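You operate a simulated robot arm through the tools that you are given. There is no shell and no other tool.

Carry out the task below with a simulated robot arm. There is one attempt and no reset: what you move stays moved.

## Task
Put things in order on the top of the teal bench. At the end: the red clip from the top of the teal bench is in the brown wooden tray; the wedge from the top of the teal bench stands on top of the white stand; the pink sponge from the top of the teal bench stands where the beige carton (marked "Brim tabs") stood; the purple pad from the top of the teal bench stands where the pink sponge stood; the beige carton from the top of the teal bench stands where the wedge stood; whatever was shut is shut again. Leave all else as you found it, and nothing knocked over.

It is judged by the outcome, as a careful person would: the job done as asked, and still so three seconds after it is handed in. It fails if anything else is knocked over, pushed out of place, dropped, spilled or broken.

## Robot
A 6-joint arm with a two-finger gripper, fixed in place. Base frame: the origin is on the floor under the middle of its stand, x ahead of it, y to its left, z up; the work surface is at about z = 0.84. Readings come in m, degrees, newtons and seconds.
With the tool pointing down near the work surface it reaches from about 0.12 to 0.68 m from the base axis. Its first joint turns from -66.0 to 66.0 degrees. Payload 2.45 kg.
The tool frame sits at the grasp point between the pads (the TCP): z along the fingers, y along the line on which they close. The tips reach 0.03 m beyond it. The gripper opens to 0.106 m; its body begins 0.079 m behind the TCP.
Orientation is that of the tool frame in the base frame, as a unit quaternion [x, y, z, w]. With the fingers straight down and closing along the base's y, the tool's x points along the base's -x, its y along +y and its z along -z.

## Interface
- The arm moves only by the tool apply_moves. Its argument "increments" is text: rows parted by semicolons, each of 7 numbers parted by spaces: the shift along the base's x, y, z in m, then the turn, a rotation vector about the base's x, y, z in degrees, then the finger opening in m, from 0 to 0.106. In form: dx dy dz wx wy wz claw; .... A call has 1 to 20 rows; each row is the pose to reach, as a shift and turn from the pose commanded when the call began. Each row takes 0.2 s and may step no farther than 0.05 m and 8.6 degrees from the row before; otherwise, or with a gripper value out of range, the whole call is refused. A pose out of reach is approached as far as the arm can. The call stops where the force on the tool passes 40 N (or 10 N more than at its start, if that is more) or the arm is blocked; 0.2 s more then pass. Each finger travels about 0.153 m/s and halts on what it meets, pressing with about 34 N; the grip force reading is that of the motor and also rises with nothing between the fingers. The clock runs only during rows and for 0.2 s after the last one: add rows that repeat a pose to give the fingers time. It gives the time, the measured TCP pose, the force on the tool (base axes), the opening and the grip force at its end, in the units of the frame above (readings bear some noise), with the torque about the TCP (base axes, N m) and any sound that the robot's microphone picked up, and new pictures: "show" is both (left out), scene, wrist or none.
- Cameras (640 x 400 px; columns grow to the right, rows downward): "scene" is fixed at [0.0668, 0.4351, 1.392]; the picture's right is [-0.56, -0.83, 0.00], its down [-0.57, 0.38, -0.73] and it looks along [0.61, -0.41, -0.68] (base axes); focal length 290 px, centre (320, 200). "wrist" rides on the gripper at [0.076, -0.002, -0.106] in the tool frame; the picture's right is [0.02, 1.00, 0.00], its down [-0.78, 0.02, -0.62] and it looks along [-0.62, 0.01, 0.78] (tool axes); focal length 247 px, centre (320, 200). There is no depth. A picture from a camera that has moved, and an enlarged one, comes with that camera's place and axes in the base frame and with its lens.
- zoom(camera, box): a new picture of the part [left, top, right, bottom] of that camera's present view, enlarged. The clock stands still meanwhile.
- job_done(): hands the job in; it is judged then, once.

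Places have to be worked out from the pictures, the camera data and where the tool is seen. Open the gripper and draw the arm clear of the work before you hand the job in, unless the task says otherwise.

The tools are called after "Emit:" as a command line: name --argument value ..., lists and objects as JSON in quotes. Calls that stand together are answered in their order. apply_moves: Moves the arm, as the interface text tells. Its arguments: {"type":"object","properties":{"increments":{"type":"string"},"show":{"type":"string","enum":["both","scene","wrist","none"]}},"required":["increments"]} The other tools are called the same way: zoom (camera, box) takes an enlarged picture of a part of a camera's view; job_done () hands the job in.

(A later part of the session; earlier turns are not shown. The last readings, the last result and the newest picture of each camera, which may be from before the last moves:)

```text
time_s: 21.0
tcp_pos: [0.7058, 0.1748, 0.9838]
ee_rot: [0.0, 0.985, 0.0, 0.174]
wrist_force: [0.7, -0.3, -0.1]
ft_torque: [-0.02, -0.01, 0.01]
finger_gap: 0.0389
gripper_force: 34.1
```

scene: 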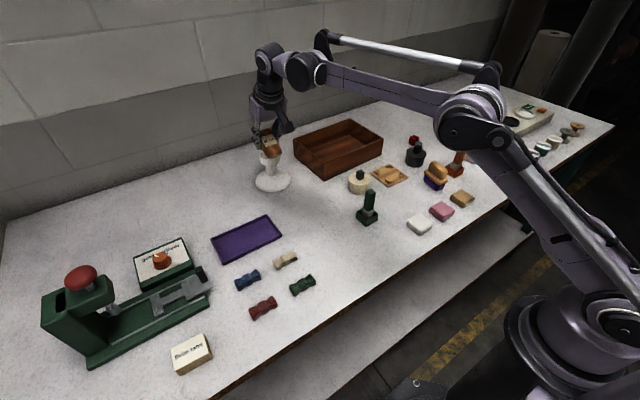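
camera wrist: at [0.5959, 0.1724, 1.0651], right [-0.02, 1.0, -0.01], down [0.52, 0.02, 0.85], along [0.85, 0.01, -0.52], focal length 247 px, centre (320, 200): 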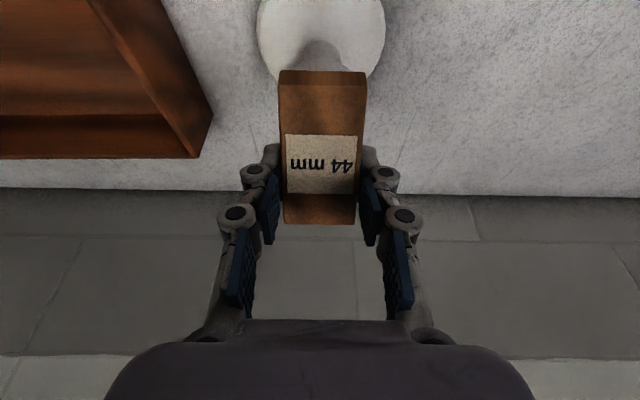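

No contact yet; I continue down in 2–3 mm steps.

Emit:
apply_moves --increments "0 0 -0.002 0 0 0 0.03; 0 0 -0.004 0 0 0 0.03; 0 0 -0.004 0 0 0 0.03" --show "none"

Emit:
apply_moves --increments "0 0 -0.002 0 0 0 0.03; 0 0 -0.003 0 0 0 0.03; 0 0 -0.003 0 0 0 0.03" --show "scene"

Emit:
zoom --camera "scene" --box '[230, 110, 310, 200]'

```text
time_s: 21.8
tcp_pos: [0.7048, 0.1745, 0.9786]
ee_rot: [0.0, 0.985, 0.0, 0.173]
wrist_force: [0.5, 0.1, -0.7]
ft_torque: [0.02, -0.03, -0.02]
finger_gap: 0.0389
gripper_force: 33.9
```

```text
time_s: 22.6
tcp_pos: [0.7053, 0.1748, 0.9777]
ee_rot: [-0.001, 0.985, 0.001, 0.174]
wrist_force: [0.5, 0.4, 3.0]
ft_torque: [0.07, -0.02, -0.04]
finger_gap: 0.039
gripper_force: 34.3
```

scene: 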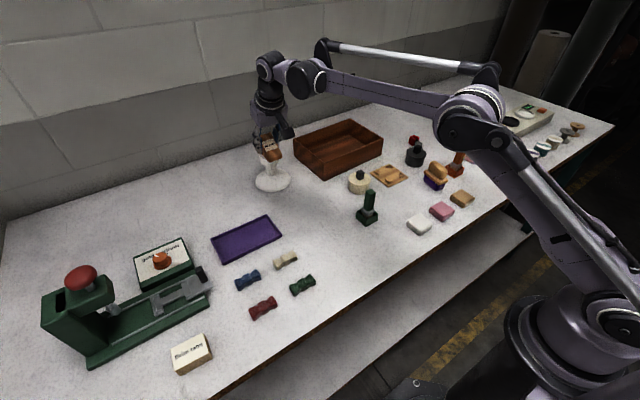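

```text
4.44 times, centred on (270, 155) of scene
camera zoom: at [0.0667, 0.4351, 1.392], right [-0.56, -0.83, 0.0], down [-0.57, 0.38, -0.73], along [0.61, -0.41, -0.68], focal length 1289 px, centre (542, 400)
```

zoom: 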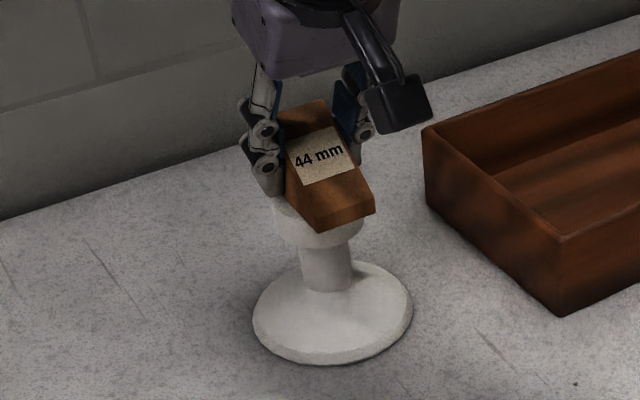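

A 3 N contact shows the wedge rests on the stand (top z≈0.941). I release slowly and retreat along the tool axis.

Emit:
apply_moves --increments "0 0 0 0 0 0 0.042; 0 0 0 0 0 0 0.05; 0 0 0 0 0 0 0.06; 0 0 0 0 0 0 0.065; 0 0 0 0 0 0 0.065" --show "both"

Emit:
zoom --camera "scene" --box '[230, 110, 310, 200]'

```text
time_s: 23.8
tcp_pos: [0.7039, 0.1751, 0.9761]
ee_rot: [-0.001, 0.985, 0.001, 0.174]
wrist_force: [0.3, 0.6, 0.7]
ft_torque: [-0.01, -0.02, -0.01]
finger_gap: 0.0651
gripper_force: 0.1
camera wrist: at [0.5961, 0.1722, 1.0507], right [-0.02, 1.0, -0.01], down [0.52, 0.02, 0.85], along [0.85, 0.01, -0.52], focal length 247 px, centre (320, 200)
```

scene: 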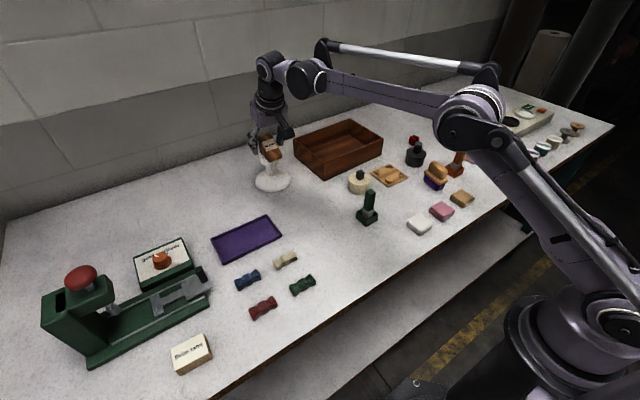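
wrist: 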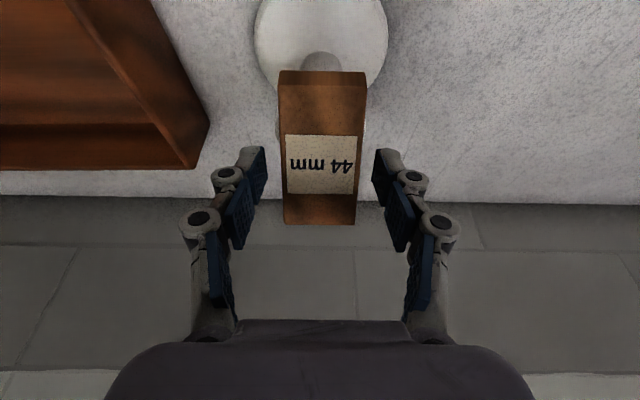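

```text
4.44 times, centred on (270, 155) of scene
camera zoom: at [0.0668, 0.4351, 1.392], right [-0.56, -0.83, 0.0], down [-0.57, 0.38, -0.73], along [0.61, -0.41, -0.68], focal length 1289 px, centre (542, 400)
```

zoom: 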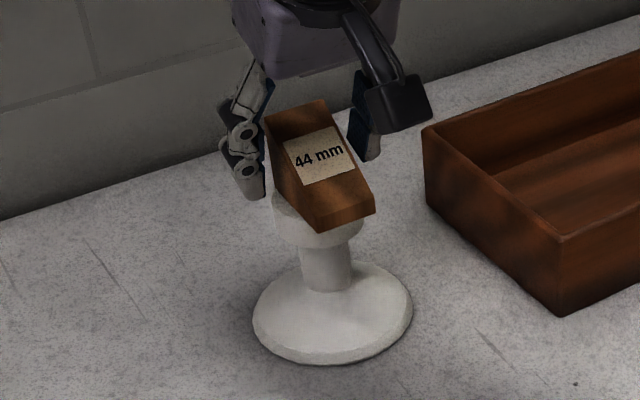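

The wedge stands stably on the stand. I retreat upward and move toward the red clip for a close look, keeping the 20° tilt.

Emit:
apply_moves --increments "-0.008 0 0.025 0 0 0 0.065; -0.02 0 0.06 0 0 0 0.065; -0.035 -0.02 0.09 0 0 0 0.065; -0.05 -0.06 0.1 0 0 0 0.065; -0.065 -0.105 0.1 0 0 0 0.065; -0.08 -0.15 0.1 0 0 0 0.065; -0.095 -0.195 0.1 0 0 0 0.065; -0.11 -0.24 0.1 0 0 0 0.065; -0.125 -0.285 0.1 0 0 0 0.065; -0.14 -0.33 0.1 0 0 0 0.065; -0.155 -0.375 0.1 0 0 0 0.065; -0.17 -0.42 0.095 0 0 0 0.065; -0.185 -0.465 0.08 0 0 0 0.065; -0.2 -0.5 0.06 0 0 0 0.065; -0.2 -0.5 0.06 0 0 0 0.065" --show "both"

Emit:
zoom --camera "wrist" --box '[240, 40, 440, 220]'

Emit:
zoom --camera "scene" --box '[230, 110, 310, 200]'

```text
time_s: 27.0
tcp_pos: [0.5047, -0.3262, 1.0368]
ee_rot: [-0.001, 0.985, 0.001, 0.174]
wrist_force: [0.0, 0.4, 0.3]
ft_torque: [-0.02, 0.05, 0.02]
finger_gap: 0.0651
gripper_force: 0.0
camera wrist: at [0.3962, -0.3287, 1.1095], right [-0.02, 1.0, -0.01], down [0.52, 0.02, 0.85], along [0.85, 0.01, -0.52], focal length 247 px, centre (320, 200)
```

scene: 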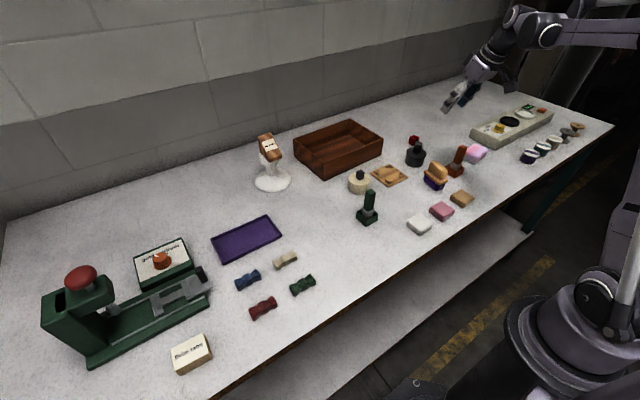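
wrist: 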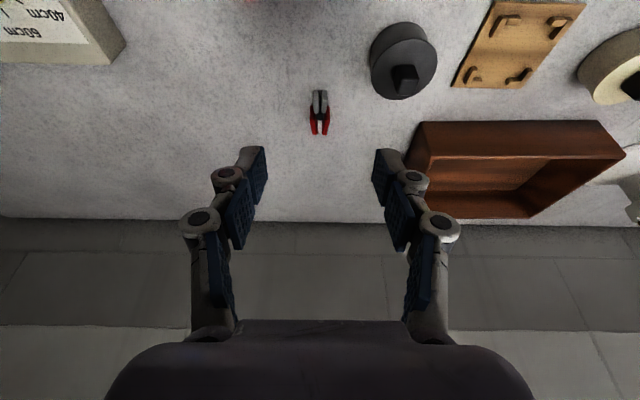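

```text
2.22 times, centred on (340, 130) of wrist
camera zoom: at [0.3962, -0.3287, 1.1095], right [-0.02, 1.0, -0.01], down [0.52, 0.02, 0.85], along [0.85, 0.01, -0.52], focal length 549 px, centre (276, 356)
```

zoom: 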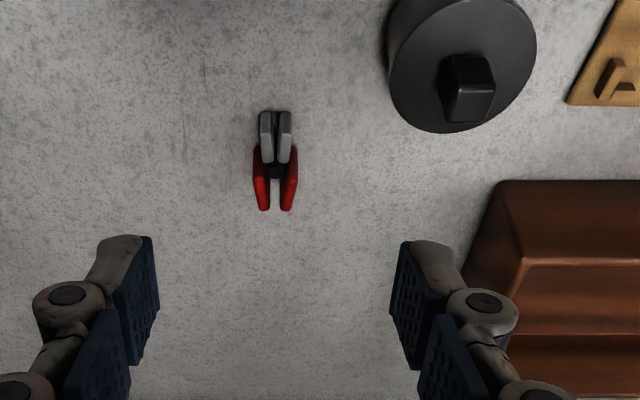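

```text
4.44 times, centred on (270, 155) of scene
camera zoom: at [0.0668, 0.435, 1.392], right [-0.56, -0.83, 0.0], down [-0.57, 0.38, -0.73], along [0.61, -0.41, -0.68], focal length 1289 px, centre (542, 400)
```

zoom: 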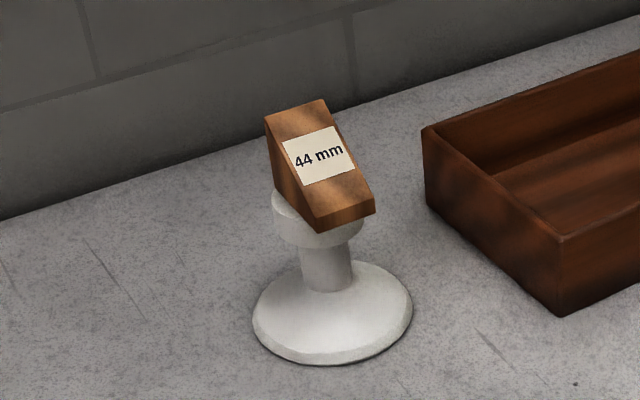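

The wedge stands well. The clip is at about x 0.58–0.637, y≈-0.325, aligned with x; I check its height in the scene view before descending.

Emit:
zoom --camera "scene" --box '[395, 125, 435, 170]'

Emit:
zoom --camera "wrist" --box '[290, 70, 350, 150]'

```text
8.89 times, centred on (415, 148) of scene
camera zoom: at [0.0668, 0.435, 1.392], right [-0.56, -0.83, 0.0], down [-0.57, 0.38, -0.73], along [0.61, -0.41, -0.68], focal length 2578 px, centre (-524, 667)
```

zoom: 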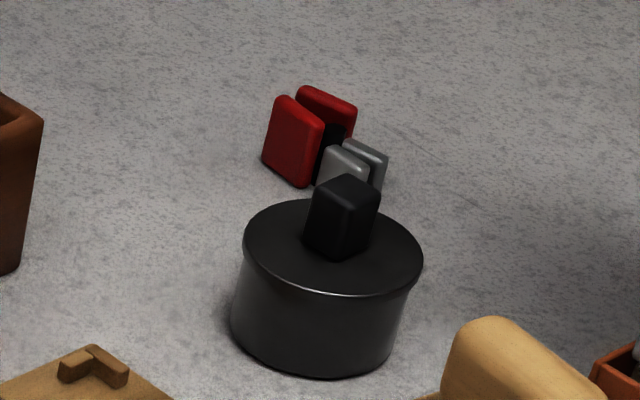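

```text
5.00 times, centred on (320, 110) of wrist
camera zoom: at [0.3962, -0.3287, 1.1095], right [-0.02, 1.0, -0.01], down [0.52, 0.02, 0.85], along [0.85, 0.01, -0.52], focal length 1235 px, centre (320, 650)
```

zoom: 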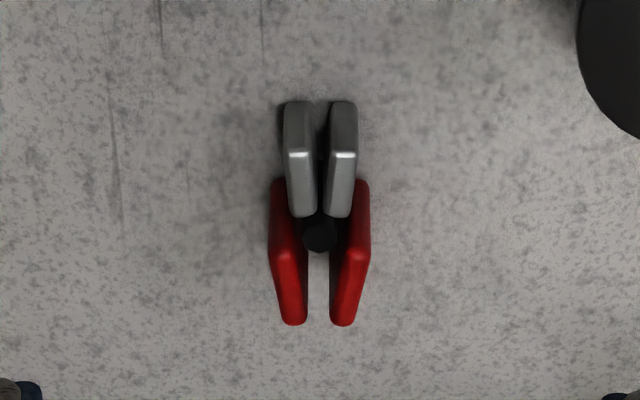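

The clip's red plates stand ~0.028 tall, centre ≈(0.604,-0.325). I position above it with fingers at 0.05 and look again.

Emit:
apply_moves --increments "0.04 0.001 -0.02 0 0 0 0.05; 0.08 0.002 -0.04 0 0 0 0.05; 0.095 0.002 -0.075 0 0 0 0.05; 0.095 0.002 -0.1 0 0 0 0.05; 0.095 0.002 -0.1 0 0 0 0.05" --show "wrist"

Emit:
zoom --camera "wrist" --box '[240, 20, 400, 220]'

```text
time_s: 28.2
tcp_pos: [0.5989, -0.3242, 0.9358]
ee_rot: [0.0, 0.985, -0.001, 0.173]
wrist_force: [1.1, -0.3, -0.3]
ft_torque: [-0.01, 0.01, 0.01]
finger_gap: 0.0498
gripper_force: 0.2
camera wrist: at [0.4911, -0.3261, 1.0098], right [-0.02, 1.0, -0.01], down [0.52, 0.02, 0.85], along [0.85, 0.01, -0.52], focal length 247 px, centre (320, 200)
```

wrist: 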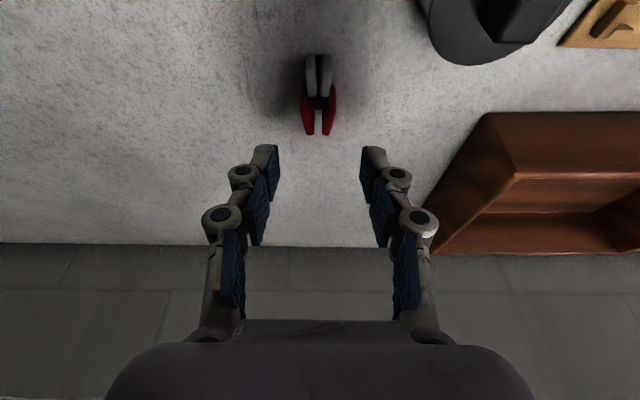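

```text
2.00 times, centred on (320, 120) of wrist
camera zoom: at [0.4911, -0.3261, 1.0098], right [-0.02, 1.0, -0.01], down [0.52, 0.02, 0.85], along [0.85, 0.01, -0.52], focal length 494 px, centre (320, 360)
```

zoom: 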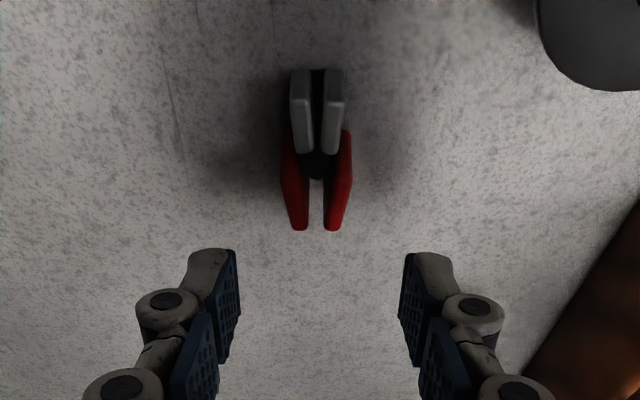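

Clip is centred between the fingers. I descend to z≈0.876 and close gently.

Emit:
apply_moves --increments "0 -0.0005 -0.03 0 0 0 0.05; 0 -0.0005 -0.05 0 0 0 0.05; 0 -0.0005 -0.06 0 0 0 0.05; 0 -0.0005 -0.06 0 0 0 0.05" --show "wrist"

```text
time_s: 29.2
tcp_pos: [0.5994, -0.3239, 0.876]
ee_rot: [0.0, 0.985, 0.0, 0.174]
wrist_force: [-0.4, 0.1, -0.1]
ft_torque: [0.01, 0.05, -0.01]
finger_gap: 0.0497
gripper_force: 0.1
camera wrist: at [0.4908, -0.3268, 0.9501], right [-0.02, 1.0, -0.01], down [0.52, 0.02, 0.85], along [0.85, 0.01, -0.52], focal length 247 px, centre (320, 200)
```

wrist: 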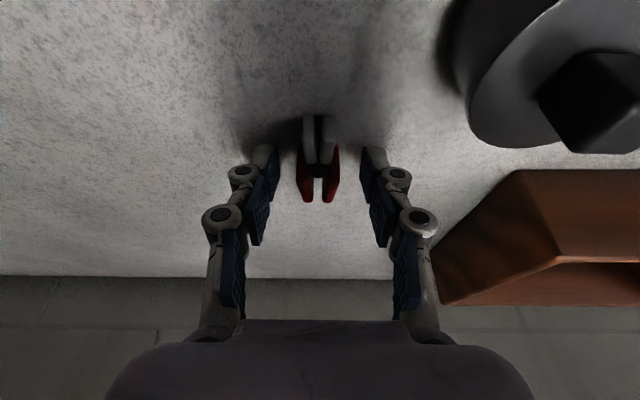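

Emit:
apply_moves --increments "0 0 0 0 0 0 0.035; 0 0 0 0 0 0 0.025; 0 0 0 0 0 0 0.018; 0 0 0 0 0 0 0.018" --show "wrist"

Emit:
zoom --camera "wrist" --box '[240, 80, 400, 260]'

```text
time_s: 30.2
tcp_pos: [0.5991, -0.3232, 0.8771]
ee_rot: [0.0, 0.985, 0.001, 0.174]
wrist_force: [0.7, 0.4, 0.1]
ft_torque: [-0.02, 0.01, 0.01]
finger_gap: 0.0229
gripper_force: 33.6
camera wrist: at [0.4908, -0.3267, 0.9504], right [-0.02, 1.0, -0.01], down [0.52, 0.02, 0.85], along [0.85, 0.01, -0.52], focal length 247 px, centre (320, 200)
```

wrist: 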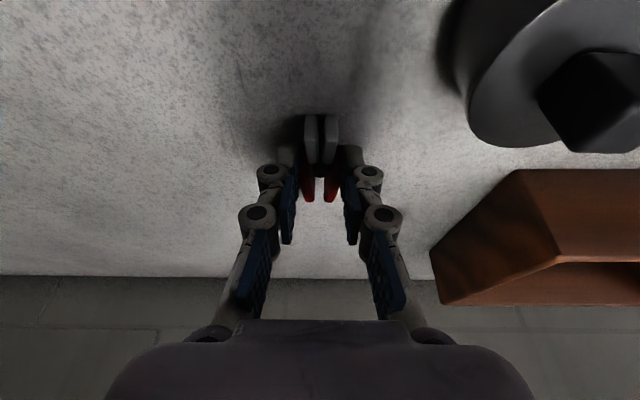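

```text
2.22 times, centred on (320, 170) of wrist
camera zoom: at [0.4908, -0.3267, 0.9504], right [-0.02, 1.0, -0.01], down [0.52, 0.02, 0.85], along [0.85, 0.01, -0.52], focal length 549 px, centre (320, 267)
```

zoom: 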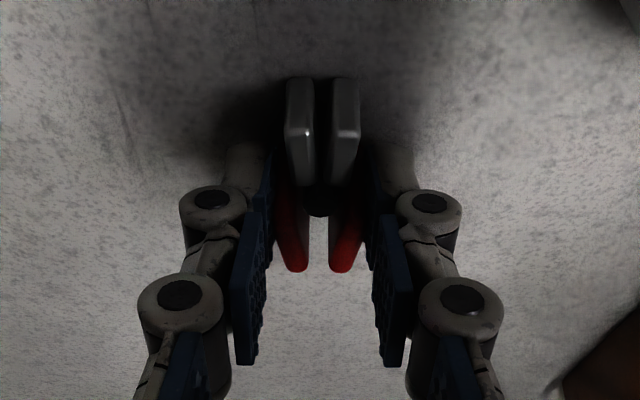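

The clip is gripped (gap 0.023). I lift it and carry it over the tray's near half.

Emit:
apply_moves --increments "0 0 0.03 0 0 0 0.018; 0 0 0.07 0 0 0 0.018; 0 0 0.11 0 0 0 0.018; 0.01 0.04 0.13 0 0 0 0.018; 0.03 0.08 0.13 0 0 0 0.018; 0.05 0.12 0.13 0 0 0 0.018; 0.07 0.16 0.13 0 0 0 0.018; 0.085 0.20 0.13 0 0 0 0.018; 0.09 0.224 0.13 0 0 0 0.018; 0.09 0.224 0.13 0 0 0 0.018" --show "both"

```text
time_s: 32.4
tcp_pos: [0.689, -0.0989, 1.0072]
ee_rot: [0.001, 0.985, 0.0, 0.174]
wrist_force: [-0.8, 0.6, 0.8]
ft_torque: [0.01, 0.0, 0.05]
finger_gap: 0.0227
gripper_force: 34.1
camera wrist: at [0.5809, -0.1019, 1.0808], right [-0.02, 1.0, -0.01], down [0.52, 0.02, 0.85], along [0.85, 0.01, -0.52], focal length 247 px, centre (320, 200)
```

scene: 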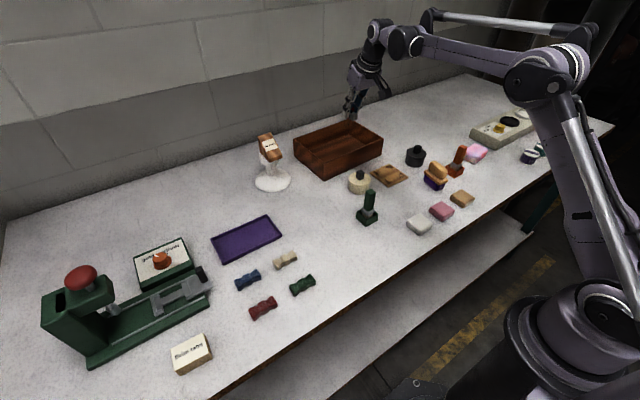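
wrist: 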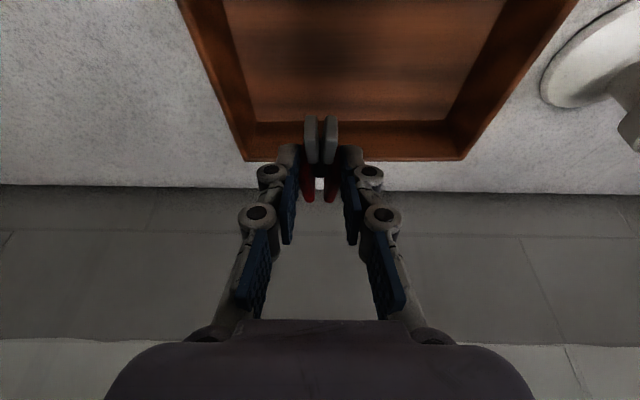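

The clip hangs well inside the tray outline (tray ≈ x 0.63–0.79, y -0.18–0.06, rim z≈0.90). I lower it toward the tray floor.

Emit:
apply_moves --increments "0 0 -0.03 0 0 0 0.018; 0 0 -0.06 0 0 0 0.018; 0 0 -0.09 0 0 0 0.018; 0 0 -0.11 0 0 0 0.018; 0 0 -0.11 0 0 0 0.018" --show "both"

```text
time_s: 33.6
tcp_pos: [0.6893, -0.0992, 0.8979]
ee_rot: [0.0, 0.985, 0.001, 0.173]
wrist_force: [0.0, 0.8, 0.0]
ft_torque: [-0.04, -0.01, 0.0]
finger_gap: 0.0228
gripper_force: 34.0
camera wrist: at [0.5814, -0.1022, 0.97], right [-0.02, 1.0, -0.01], down [0.52, 0.02, 0.85], along [0.85, 0.01, -0.52], focal length 247 px, centre (320, 200)
```

scene: 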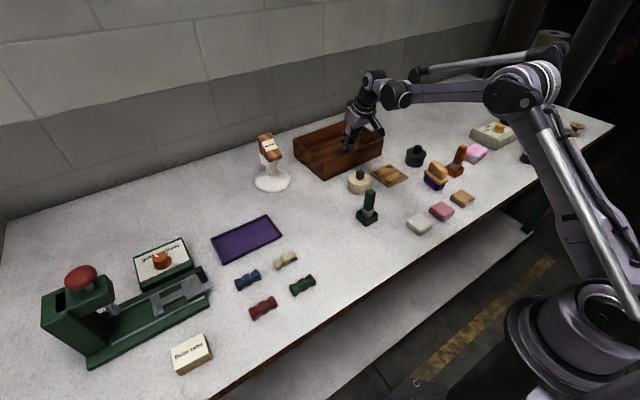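
wrist: 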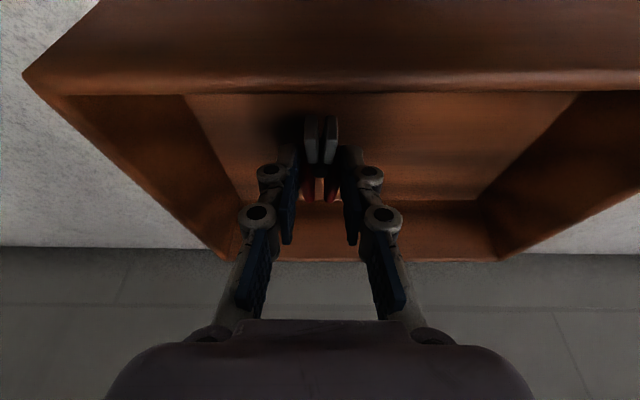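

Still free at z=0.898; small steps down until the floor is felt.

Emit:
apply_moves --increments "0 0 -0.004 0 0 0 0.018; 0 0 -0.008 0 0 0 0.018; 0 0 -0.008 0 0 0 0.018" --show "none"

Emit:
apply_moves --increments "0 0 -0.002 0 0 0 0.018; 0 0 -0.004 0 0 0 0.018; 0 0 -0.004 0 0 0 0.018" --show "none"

```text
time_s: 34.4
tcp_pos: [0.6891, -0.0996, 0.8887]
ee_rot: [0.0, 0.985, 0.001, 0.173]
wrist_force: [0.0, -0.4, -0.7]
ft_torque: [-0.03, 0.01, 0.03]
finger_gap: 0.0227
gripper_force: 33.8
```

```text
time_s: 35.2
tcp_pos: [0.6889, -0.0989, 0.8845]
ee_rot: [0.0, 0.985, 0.001, 0.174]
wrist_force: [0.0, -0.3, -1.0]
ft_torque: [-0.03, 0.03, 0.01]
finger_gap: 0.0227
gripper_force: 33.9
```

Emit:
apply_moves --increments "0 0 -0.002 0 0 0 0.018; 0 0 -0.002 0 0 0 0.018" --show "none"

Emit:
apply_moves --increments "0 0 -0.0015 0 0 0 0.018; 0 0 -0.0015 0 0 0 0.018" --show "none"

```text
time_s: 35.8
tcp_pos: [0.6895, -0.1, 0.8821]
ee_rot: [0.0, 0.985, 0.0, 0.174]
wrist_force: [1.0, 0.4, -0.2]
ft_torque: [0.0, -0.01, 0.02]
finger_gap: 0.0228
gripper_force: 33.7
```

```text
time_s: 36.4
tcp_pos: [0.6894, -0.0993, 0.8832]
ee_rot: [0.001, 0.985, 0.0, 0.174]
wrist_force: [-2.8, -0.1, 17.1]
ft_torque: [0.01, 0.07, 0.02]
finger_gap: 0.0231
gripper_force: 34.3
```

Contact at z≈0.8825 (17 N). I ease up 1.5 mm and open the fingers slowly.

Emit:
apply_moves --increments "0 0 0.0015 0 0 0 0.018; 0 0 0.0015 0 0 0 0.018; 0 0 0.0015 0 0 0 0.03; 0 0 0.0015 0 0 0 0.04; 0 0 0.0015 0 0 0 0.045; 0 0 0.0015 0 0 0 0.045" --show "wrist"

Emit:
zoom --camera "wrist" --box '[240, 80, 400, 260]'

```text
time_s: 37.8
tcp_pos: [0.6895, -0.0989, 0.8822]
ee_rot: [0.0, 0.985, 0.001, 0.173]
wrist_force: [1.1, -0.5, -0.6]
ft_torque: [0.0, -0.02, -0.01]
finger_gap: 0.0453
gripper_force: 0.0
camera wrist: at [0.5811, -0.1023, 0.9564], right [-0.02, 1.0, -0.01], down [0.52, 0.02, 0.85], along [0.85, 0.01, -0.52], focal length 247 px, centre (320, 200)
```

wrist: 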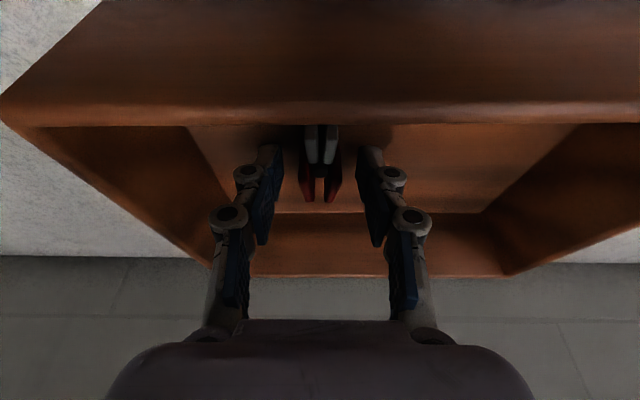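

```text
2.22 times, centred on (320, 170) of wrist
camera zoom: at [0.5811, -0.1023, 0.9564], right [-0.02, 1.0, -0.01], down [0.52, 0.02, 0.85], along [0.85, 0.01, -0.52], focal length 549 px, centre (320, 267)
```

zoom: 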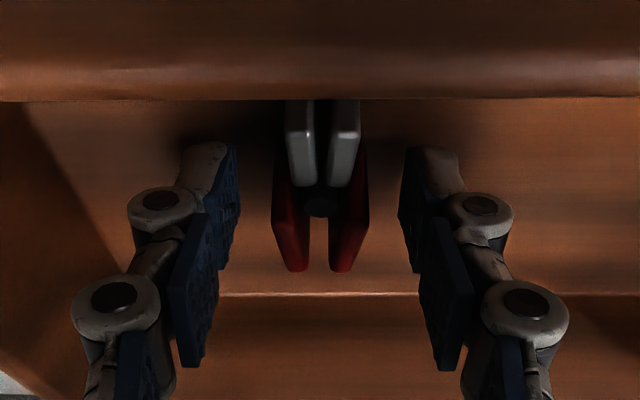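

The clip sits upright in the tray, released. I lift clear and transit left, returning the tool to vertical, to inspect the carton.

Emit:
apply_moves --increments "0 0 0.03 0 0 0 0.045; 0 0 0.07 0 0 0 0.045; 0 0 0.11 0 0 0 0.045; -0.01 0.01 0.15 0 0 0 0.045; -0.038 0.046 0.16 0 2 0 0.045; -0.066 0.082 0.17 0 4 0 0.06; -0.094 0.118 0.17 0 6 0 0.08; -0.122 0.154 0.17 0 8 0 0.08; -0.15 0.19 0.17 0 10 0 0.08; -0.178 0.226 0.17 0 12 0 0.08; -0.206 0.262 0.17 0 14 0 0.08; -0.234 0.298 0.17 0 16 0 0.08; -0.262 0.334 0.17 0 18 0 0.08; -0.29 0.37 0.17 0 20 0 0.08; -0.318 0.406 0.17 0 20 0 0.08; -0.346 0.442 0.17 0 20 0 0.08; -0.374 0.478 0.17 0 20 0 0.08; -0.402 0.514 0.17 0 20 0 0.08; -0.43 0.55 0.17 0 20 0 0.08; -0.43 0.55 0.17 0 20 0 0.08" --show "both"

Emit:
zoom --camera "wrist" --box '[260, 60, 500, 240]'

Emit:
zoom --camera "scene" --box '[280, 100, 400, 190]'

```text
time_s: 42.0
tcp_pos: [0.2593, 0.4514, 1.0521]
ee_rot: [0.0, 1.0, 0.0, 0.001]
wrist_force: [0.0, -0.3, 0.2]
ft_torque: [0.02, 0.03, -0.03]
finger_gap: 0.0799
gripper_force: 0.0
camera wrist: at [0.1827, 0.4484, 1.1584], right [-0.02, 1.0, 0.0], down [0.78, 0.02, 0.62], along [0.62, 0.01, -0.78], focal length 247 px, centre (320, 200)
```

scene: 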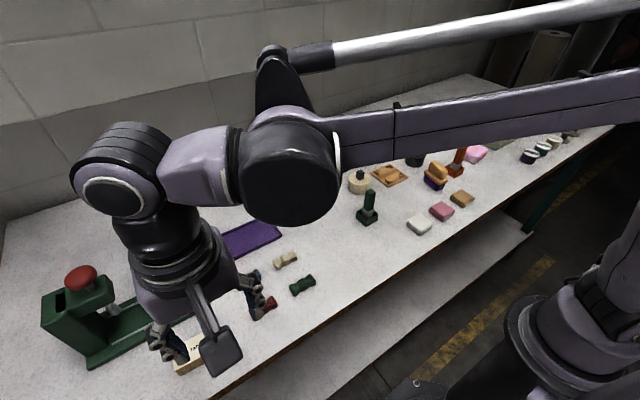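
wrist: 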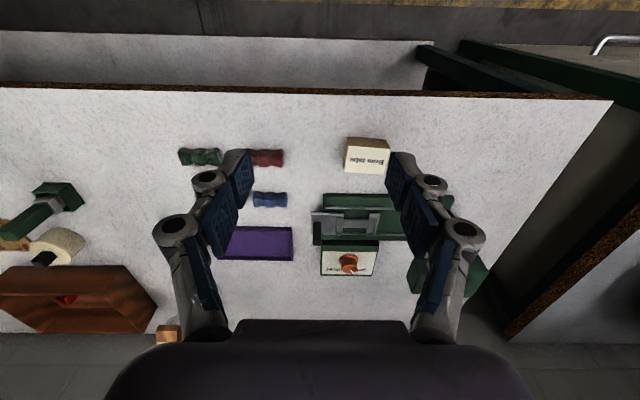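

```text
2.22 times, centred on (380, 150) of wrist
camera zoom: at [0.1827, 0.4484, 1.1584], right [-0.02, 1.0, 0.0], down [0.78, 0.02, 0.62], along [0.62, 0.01, -0.78], focal length 549 px, centre (187, 311)
```

zoom: 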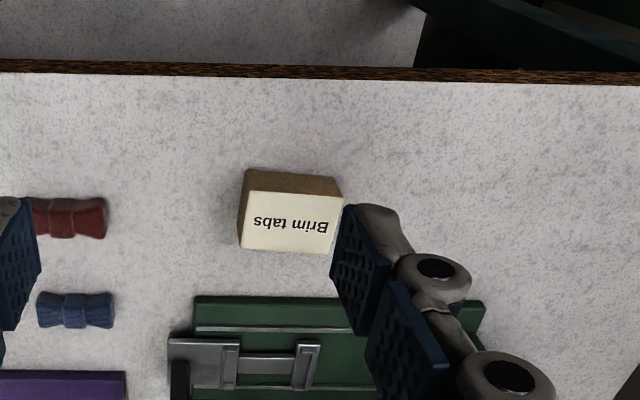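

```text
4.44 times, centred on (340, 145) of scene
camera zoom: at [0.0667, 0.4351, 1.392], right [-0.56, -0.83, 0.0], down [-0.57, 0.38, -0.73], along [0.61, -0.41, -0.68], focal length 1289 px, centre (231, 444)
```

zoom: 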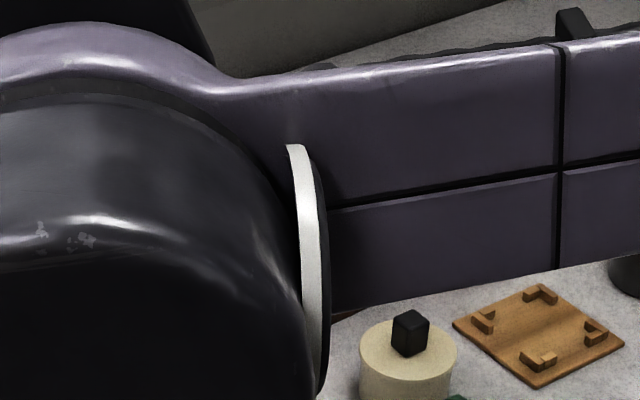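

The carton measures ≈0.040×0.057×0.028, centre ≈(0.3455,0.5145), yaw ≈-4.5°. I move above it with matched yaw.

Emit:
apply_moves --increments "0.03 0.02 -0.02 0 0 -1.5 0.08; 0.06 0.045 -0.05 0 0 -3 0.08; 0.086 0.063 -0.08 0 0 -4.5 0.08; 0.086 0.063 -0.112 0 0 -4.5 0.08; 0.086 0.063 -0.112 0 0 -4.5 0.08" --show "wrist"

```text
time_s: 43.2
tcp_pos: [0.3464, 0.5135, 0.9399]
ee_rot: [0.04, 0.999, 0.0, 0.0]
wrist_force: [0.5, -0.6, 0.5]
ft_torque: [0.01, 0.0, 0.02]
finger_gap: 0.0802
gripper_force: 0.0
camera wrist: at [0.2697, 0.5172, 1.046], right [0.06, 1.0, 0.0], down [0.78, -0.05, 0.62], along [0.62, -0.04, -0.78], focal length 247 px, centre (320, 200)
```

wrist: 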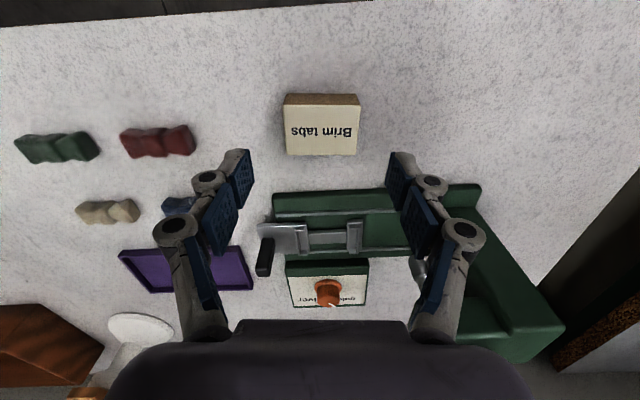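

Alignment is good. I descend to z≈0.874 and close on the carton.

Emit:
apply_moves --increments "-0.001 0.001 -0.03 0 0 0 0.08; -0.001 0.001 -0.055 0 0 0 0.08; -0.001 0.001 -0.066 0 0 0 0.08; -0.001 0.001 -0.066 0 0 0 0.08; -0.001 0.001 -0.066 0 0 0 0.065; -0.001 0.001 -0.066 0 0 0 0.05; -0.001 0.001 -0.066 0 0 0 0.05; -0.001 0.001 -0.066 0 0 0 0.05" --show "both"

```text
time_s: 45.0
tcp_pos: [0.3444, 0.5152, 0.8752]
ee_rot: [0.039, 0.999, 0.0, 0.0]
wrist_force: [0.1, 0.4, 0.4]
ft_torque: [-0.01, 0.02, 0.03]
finger_gap: 0.0548
gripper_force: 34.1
camera wrist: at [0.2679, 0.5179, 0.9806], right [0.06, 1.0, 0.0], down [0.78, -0.05, 0.62], along [0.62, -0.04, -0.78], focal length 247 px, centre (320, 200)
```

scene: 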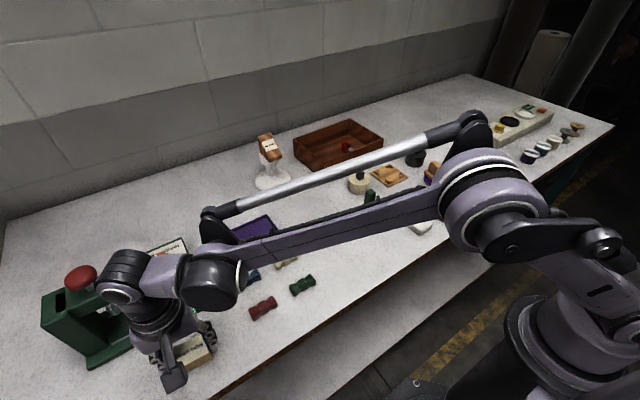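
wrist: 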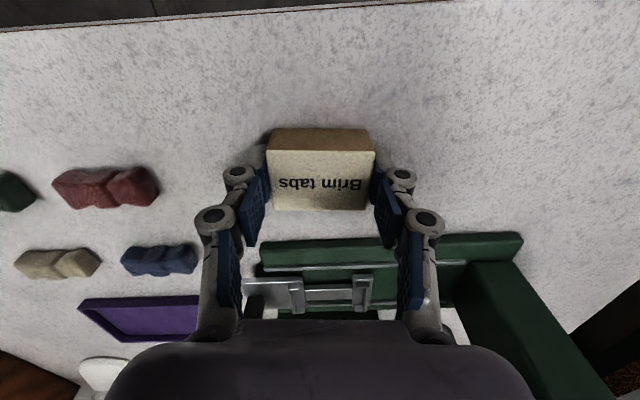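

The carton is gripped (0.055). I lift it straight up and carry it toward the wedge's former spot (0.506,0.094).

Emit:
apply_moves --increments "0 0 0.03 0 0 0 0.05; 0 0 0.07 0 0 0 0.05; 0 0 0.11 0 0 0 0.05; 0 0 0.15 0 0 0 0.05; 0 0 0.17 0 0 0 0.05; 0.016 -0.042 0.17 0 0 0 0.05; 0.032 -0.084 0.17 0 0 0 0.05; 0.048 -0.126 0.17 0 0 0 0.05; 0.064 -0.168 0.17 0 0 0 0.05; 0.08 -0.21 0.17 0 0 0 0.05; 0.096 -0.252 0.17 0 0 0 0.05; 0.112 -0.294 0.17 0 0 0 0.05; 0.128 -0.336 0.17 0 0 0 0.05; 0.144 -0.378 0.17 0 0 0 0.05; 0.161 -0.421 0.17 0 0 0 0.05; 0.161 -0.421 0.17 0 0 0 0.05" --show "both"

```text
time_s: 48.4
tcp_pos: [0.5055, 0.0927, 1.0453]
ee_rot: [0.039, 0.999, 0.0, 0.0]
wrist_force: [-0.9, -0.4, -0.3]
ft_torque: [-0.03, 0.03, 0.01]
finger_gap: 0.0547
gripper_force: 33.9
camera wrist: at [0.4279, 0.0963, 1.1515], right [0.06, 1.0, 0.0], down [0.78, -0.05, 0.62], along [0.62, -0.04, -0.78], focal length 247 px, centre (320, 200)
```

scene: 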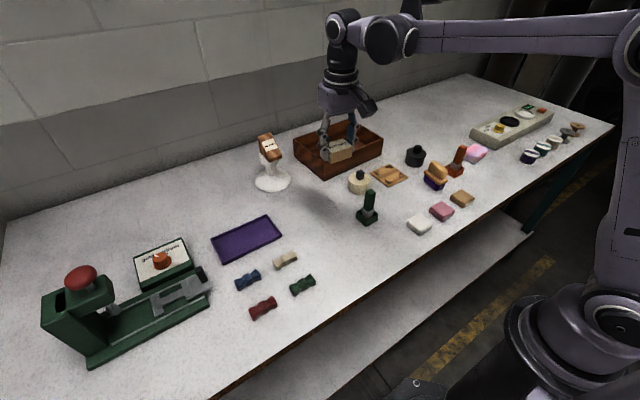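
wrist: 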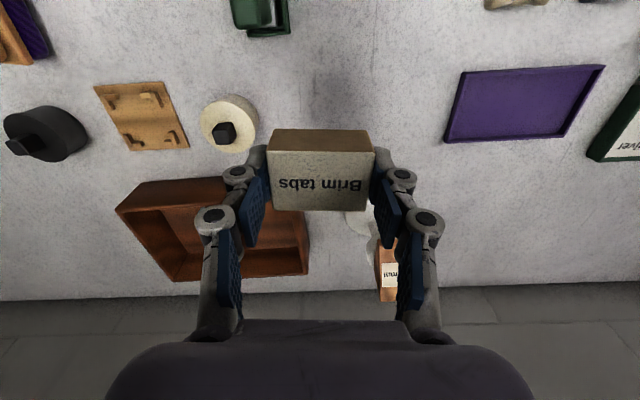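

Positioned above the wedge's spot, clear of the stamp and cream cylinder. I lower the carton.

Emit:
apply_moves --increments "0 0.001 -0.04 0 0 0 0.05; 0 0.001 -0.08 0 0 0 0.05; 0 0.001 -0.12 0 0 0 0.05; 0 0.001 -0.15 0 0 0 0.05; 0 0.001 -0.162 0 0 0 0.05; 0 0.001 -0.162 0 0 0 0.05" --show "both"

```text
time_s: 49.8
tcp_pos: [0.5047, 0.0938, 0.8817]
ee_rot: [0.04, 0.999, 0.0, 0.0]
wrist_force: [0.0, -0.6, 0.3]
ft_torque: [-0.01, -0.03, 0.0]
finger_gap: 0.0548
gripper_force: 34.1
camera wrist: at [0.4284, 0.0975, 0.9888], right [0.06, 1.0, 0.0], down [0.78, -0.05, 0.62], along [0.62, -0.04, -0.78], focal length 247 px, centre (320, 200)
```

scene: 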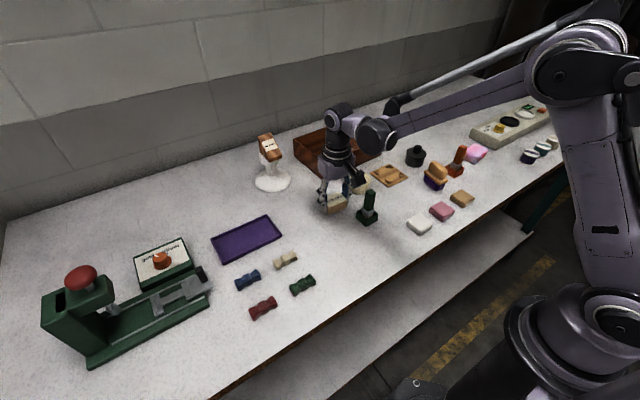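
wrist: 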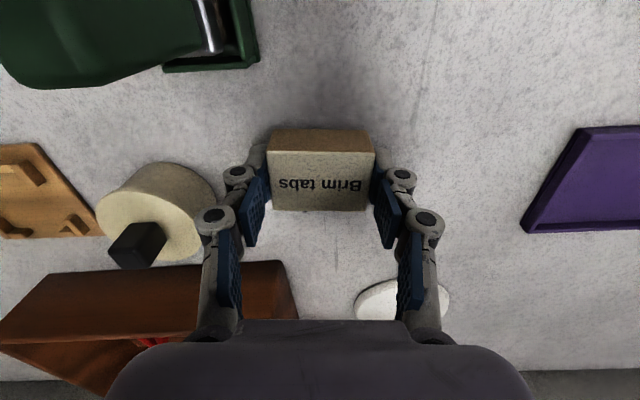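

Emit:
apply_moves --increments "0.001 0 -0.003 0 0 0 0.05; 0.001 0 -0.006 0 0 0 0.05; 0.001 0 -0.006 0 0 0 0.05" --show "none"

Emit:
apply_moves --increments "0 0 -0.0015 0 0 0 0.05; 0 0 -0.0015 0 0 0 0.05" --show "none"

```text
time_s: 50.6
tcp_pos: [0.506, 0.0939, 0.8761]
ee_rot: [0.04, 0.999, 0.0, 0.0]
wrist_force: [-0.1, 0.2, -0.5]
ft_torque: [0.06, -0.02, 0.01]
finger_gap: 0.0544
gripper_force: 33.8
```

```text
time_s: 51.2
tcp_pos: [0.5059, 0.0934, 0.8762]
ee_rot: [0.039, 0.999, -0.001, 0.0]
wrist_force: [-0.1, -1.2, -0.6]
ft_torque: [-0.01, 0.01, -0.01]
finger_gap: 0.0548
gripper_force: 33.6
```

Emit:
apply_moves --increments "0 0 -0.0015 0 0 0 0.05; 0 0 -0.0015 0 0 0 0.05" --show "none"

```text
time_s: 51.8
tcp_pos: [0.5067, 0.0948, 0.8744]
ee_rot: [0.039, 0.999, 0.0, 0.0]
wrist_force: [-0.4, -0.8, 6.9]
ft_torque: [0.04, -0.03, -0.03]
finger_gap: 0.0548
gripper_force: 33.7
```

Contact at 7 N: the carton rests on the bench. I open slowly to 0.072 and rise.

Emit:
apply_moves --increments "0 0 0 0 0 0 0.058; 0 0 0 0 0 0 0.065; 0 0 0 0 0 0 0.07; 0 0 0 0 0 0 0.07; 0 0 0.03 0 0 0 0.07; 0 0 0.07 0 0 0 0.07; 0 0 0.11 0 0 0 0.07; 0 0 0.15 0 0 0 0.07; 0 0 0.17 0 0 0 0.07; 0 0 0.17 0 0 0 0.07" --show "both"

Emit:
zoom --camera "wrist" --box '[200, 60, 440, 240]'

```text
time_s: 54.0
tcp_pos: [0.5077, 0.0942, 1.045]
ee_rot: [0.039, 0.999, -0.001, 0.0]
wrist_force: [0.3, 0.2, -0.1]
ft_torque: [0.0, 0.02, -0.01]
finger_gap: 0.0701
gripper_force: 0.0
camera wrist: at [0.4302, 0.0974, 1.1506], right [0.06, 1.0, 0.0], down [0.78, -0.05, 0.62], along [0.62, -0.04, -0.78], focal length 247 px, centre (320, 200)
```

scene: 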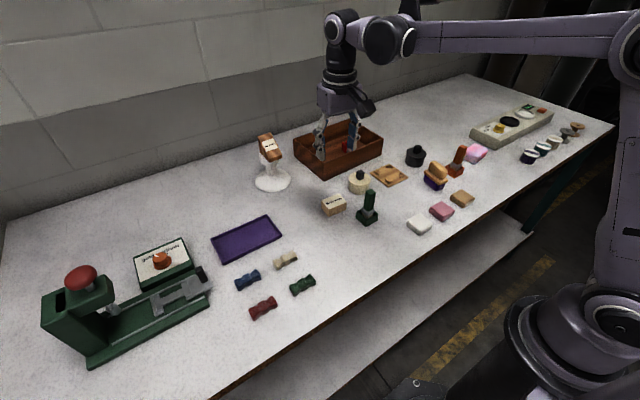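
wrist: 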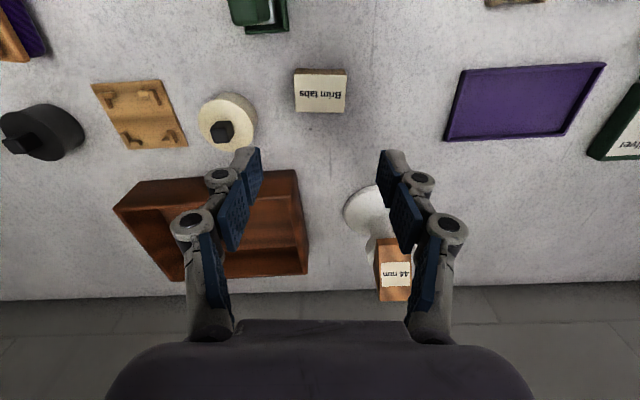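

```text
2.22 times, centred on (320, 150) of wrist
camera zoom: at [0.4302, 0.0974, 1.1506], right [0.06, 1.0, 0.0], down [0.78, -0.05, 0.62], along [0.62, -0.04, -0.78], focal length 549 px, centre (320, 311)
```

zoom: 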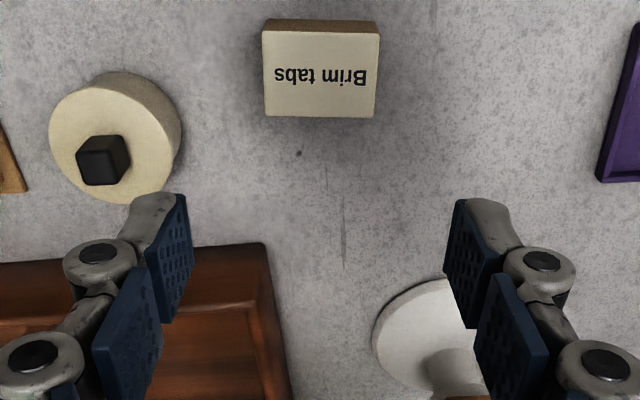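

The carton stands on the wedge's old spot. Next is the sponge (re-estimated ≈(0.445,-0.43), yaw ≈+7°); I move to view it closely.

Emit:
apply_moves --increments "-0.015 -0.043 0 0 0 1 0.08; -0.03 -0.086 0 0 0 2 0.085; -0.045 -0.129 0 0 0 3 0.085; -0.06 -0.172 0 0 0 4 0.085; -0.075 -0.215 0 0 0 5 0.085; -0.09 -0.258 0 0 0 6 0.085; -0.105 -0.301 0 0 0 7 0.085; -0.12 -0.344 0 0 0 8 0.085; -0.135 -0.387 0 0 0 9 0.085; -0.15 -0.43 0 0 0 10 0.085; -0.165 -0.473 0 0 0 11 0.085; -0.177 -0.514 -0.01 0 0 11.5 0.085; -0.177 -0.522 -0.03 0 0 11.5 0.085; -0.177 -0.522 -0.03 0 0 11.5 0.085" --show "both"

Emit:
zoom --camera "wrist" --box '[220, 100, 460, 280]'

```text
time_s: 57.0
tcp_pos: [0.33, -0.4278, 1.0133]
ee_rot: [-0.062, 0.998, 0.0, 0.0]
wrist_force: [-0.1, 0.5, 0.3]
ft_torque: [-0.04, -0.01, 0.0]
finger_gap: 0.0851
gripper_force: 0.1
camera wrist: at [0.2533, -0.4393, 1.1198], right [-0.14, 0.99, 0.0], down [0.78, 0.11, 0.62], along [0.62, 0.09, -0.78], focal length 247 px, centre (320, 200)
```

scene: 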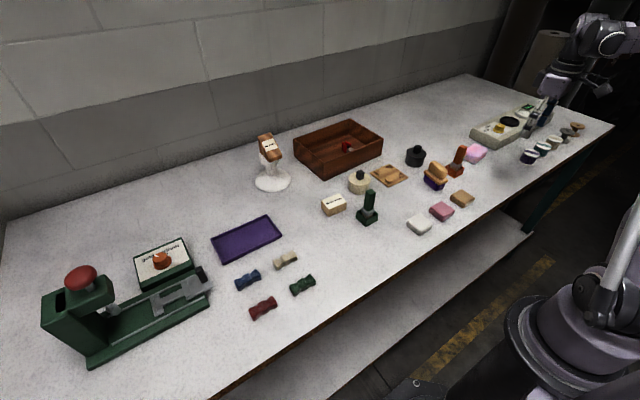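
wrist: 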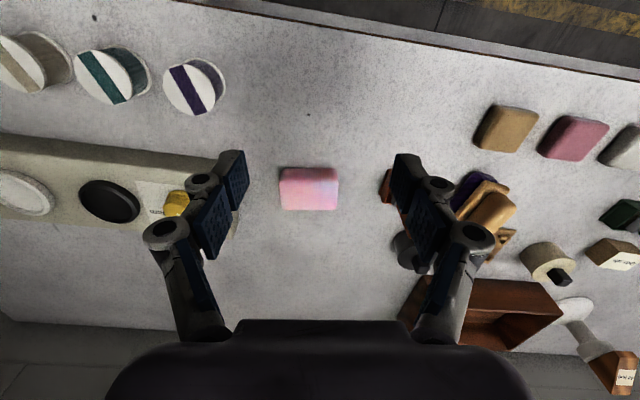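

```text
2.22 times, centred on (340, 190) of wrist
camera zoom: at [0.2533, -0.4393, 1.1198], right [-0.14, 0.99, 0.0], down [0.78, 0.11, 0.62], along [0.62, 0.09, -0.78], focal length 549 px, centre (276, 222)
```

zoom: 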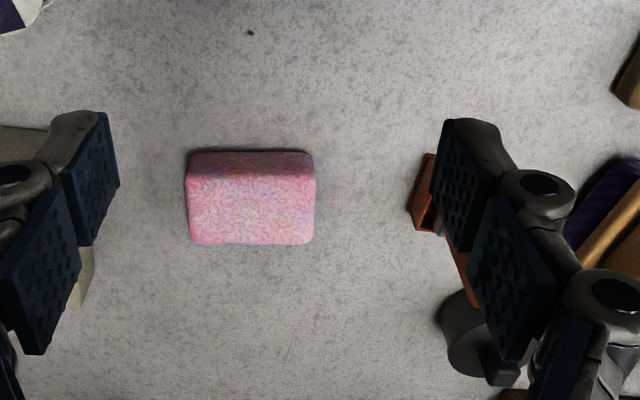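

Sponge: centre ≈(0.446,-0.427), ~0.071 wide, yaw matches. I move above it with an opening of 0.09.

Emit:
apply_moves --increments "0.04 0 -0.01 0 0 0 0.09; 0.08 0.0005 -0.02 0 0 0 0.09; 0.116 0.001 -0.035 0 0 0 0.09; 0.116 0.001 -0.07 0 0 0 0.09; 0.116 0.001 -0.07 0 0 0 0.09" --show "both"

```text
time_s: 58.2
tcp_pos: [0.4441, -0.4282, 0.9426]
ee_rot: [-0.061, 0.998, 0.0, 0.0]
wrist_force: [-0.9, 0.6, 0.4]
ft_torque: [-0.02, -0.02, -0.03]
finger_gap: 0.0899
gripper_force: 0.1
camera wrist: at [0.3685, -0.4392, 1.0494], right [-0.14, 0.99, 0.0], down [0.78, 0.11, 0.62], along [0.62, 0.09, -0.78], focal length 247 px, centre (320, 200)
```

scene: 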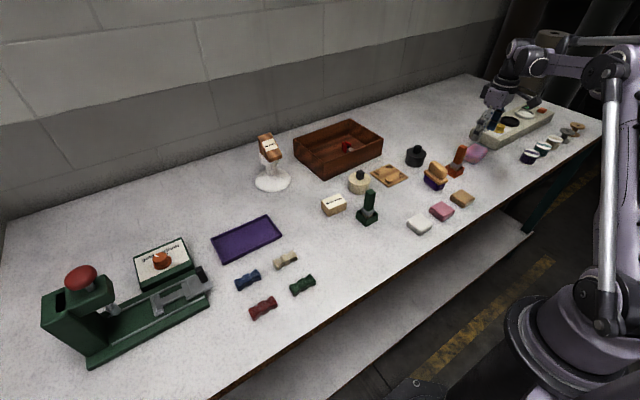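
wrist: 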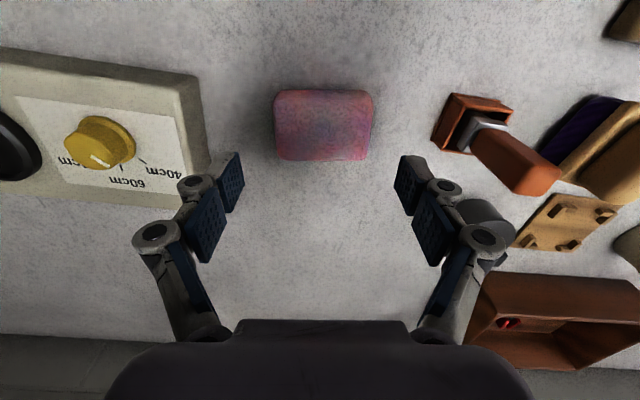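

The sponge is centred with clear margins to the winder and stamp. I descend to z≈0.874 and close.

Emit:
apply_moves --increments "0.001 0.001 -0.03 0 0 0 0.09; 0.001 0.001 -0.055 0 0 0 0.09; 0.001 0.001 -0.068 0 0 0 0.09; 0.001 0.001 -0.068 0 0 0 0.09" --show "both"

```text
time_s: 59.2
tcp_pos: [0.446, -0.4264, 0.8748]
ee_rot: [-0.061, 0.998, 0.0, 0.0]
wrist_force: [0.3, 0.4, 0.5]
ft_torque: [-0.03, -0.03, -0.01]
finger_gap: 0.09
gripper_force: 0.1
camera wrist: at [0.37, -0.4377, 0.9816], right [-0.14, 0.99, 0.0], down [0.78, 0.11, 0.62], along [0.62, 0.09, -0.78], focal length 247 px, centre (320, 200)
```

scene: 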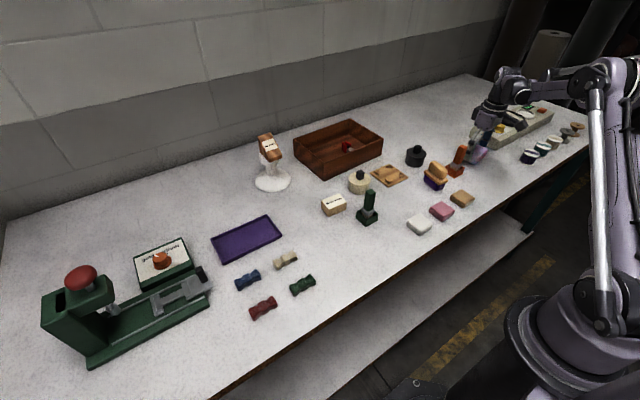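
wrist: 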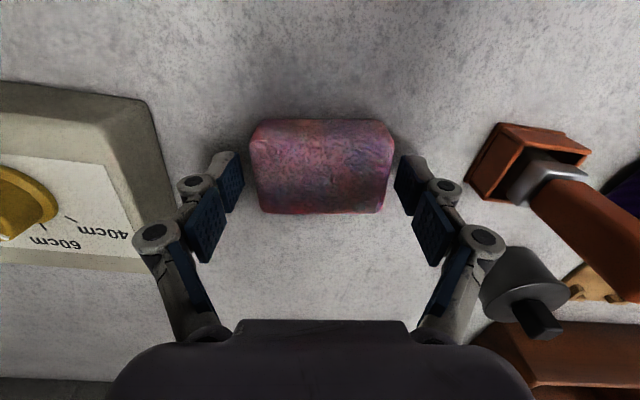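

Emit:
apply_moves --increments "0 0 0 0 0 0 0.075; 0 0 0 0 0 0 0.066; 0 0 0 0 0 0 0.06; 0 0 0 0 0 0 0.06" --show "wrist"

```text
time_s: 60.2
tcp_pos: [0.4461, -0.4253, 0.8751]
ee_rot: [-0.061, 0.998, 0.001, 0.001]
wrist_force: [0.8, 0.4, 9.8]
ft_torque: [0.11, 0.0, 0.02]
finger_gap: 0.0718
gripper_force: 33.6
camera wrist: at [0.37, -0.4377, 0.9822], right [-0.14, 0.99, 0.0], down [0.78, 0.11, 0.62], along [0.62, 0.09, -0.78], focal length 247 px, centre (320, 200)
```

wrist: 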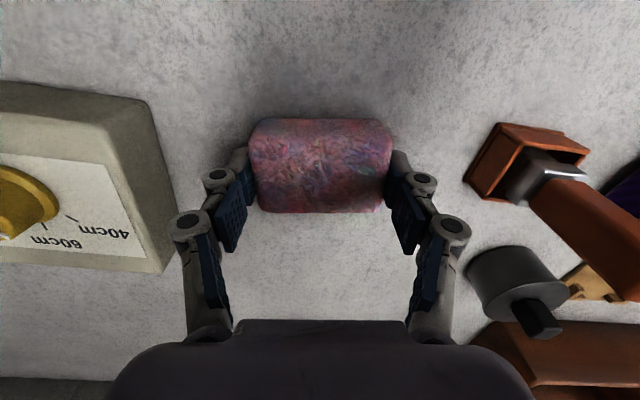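

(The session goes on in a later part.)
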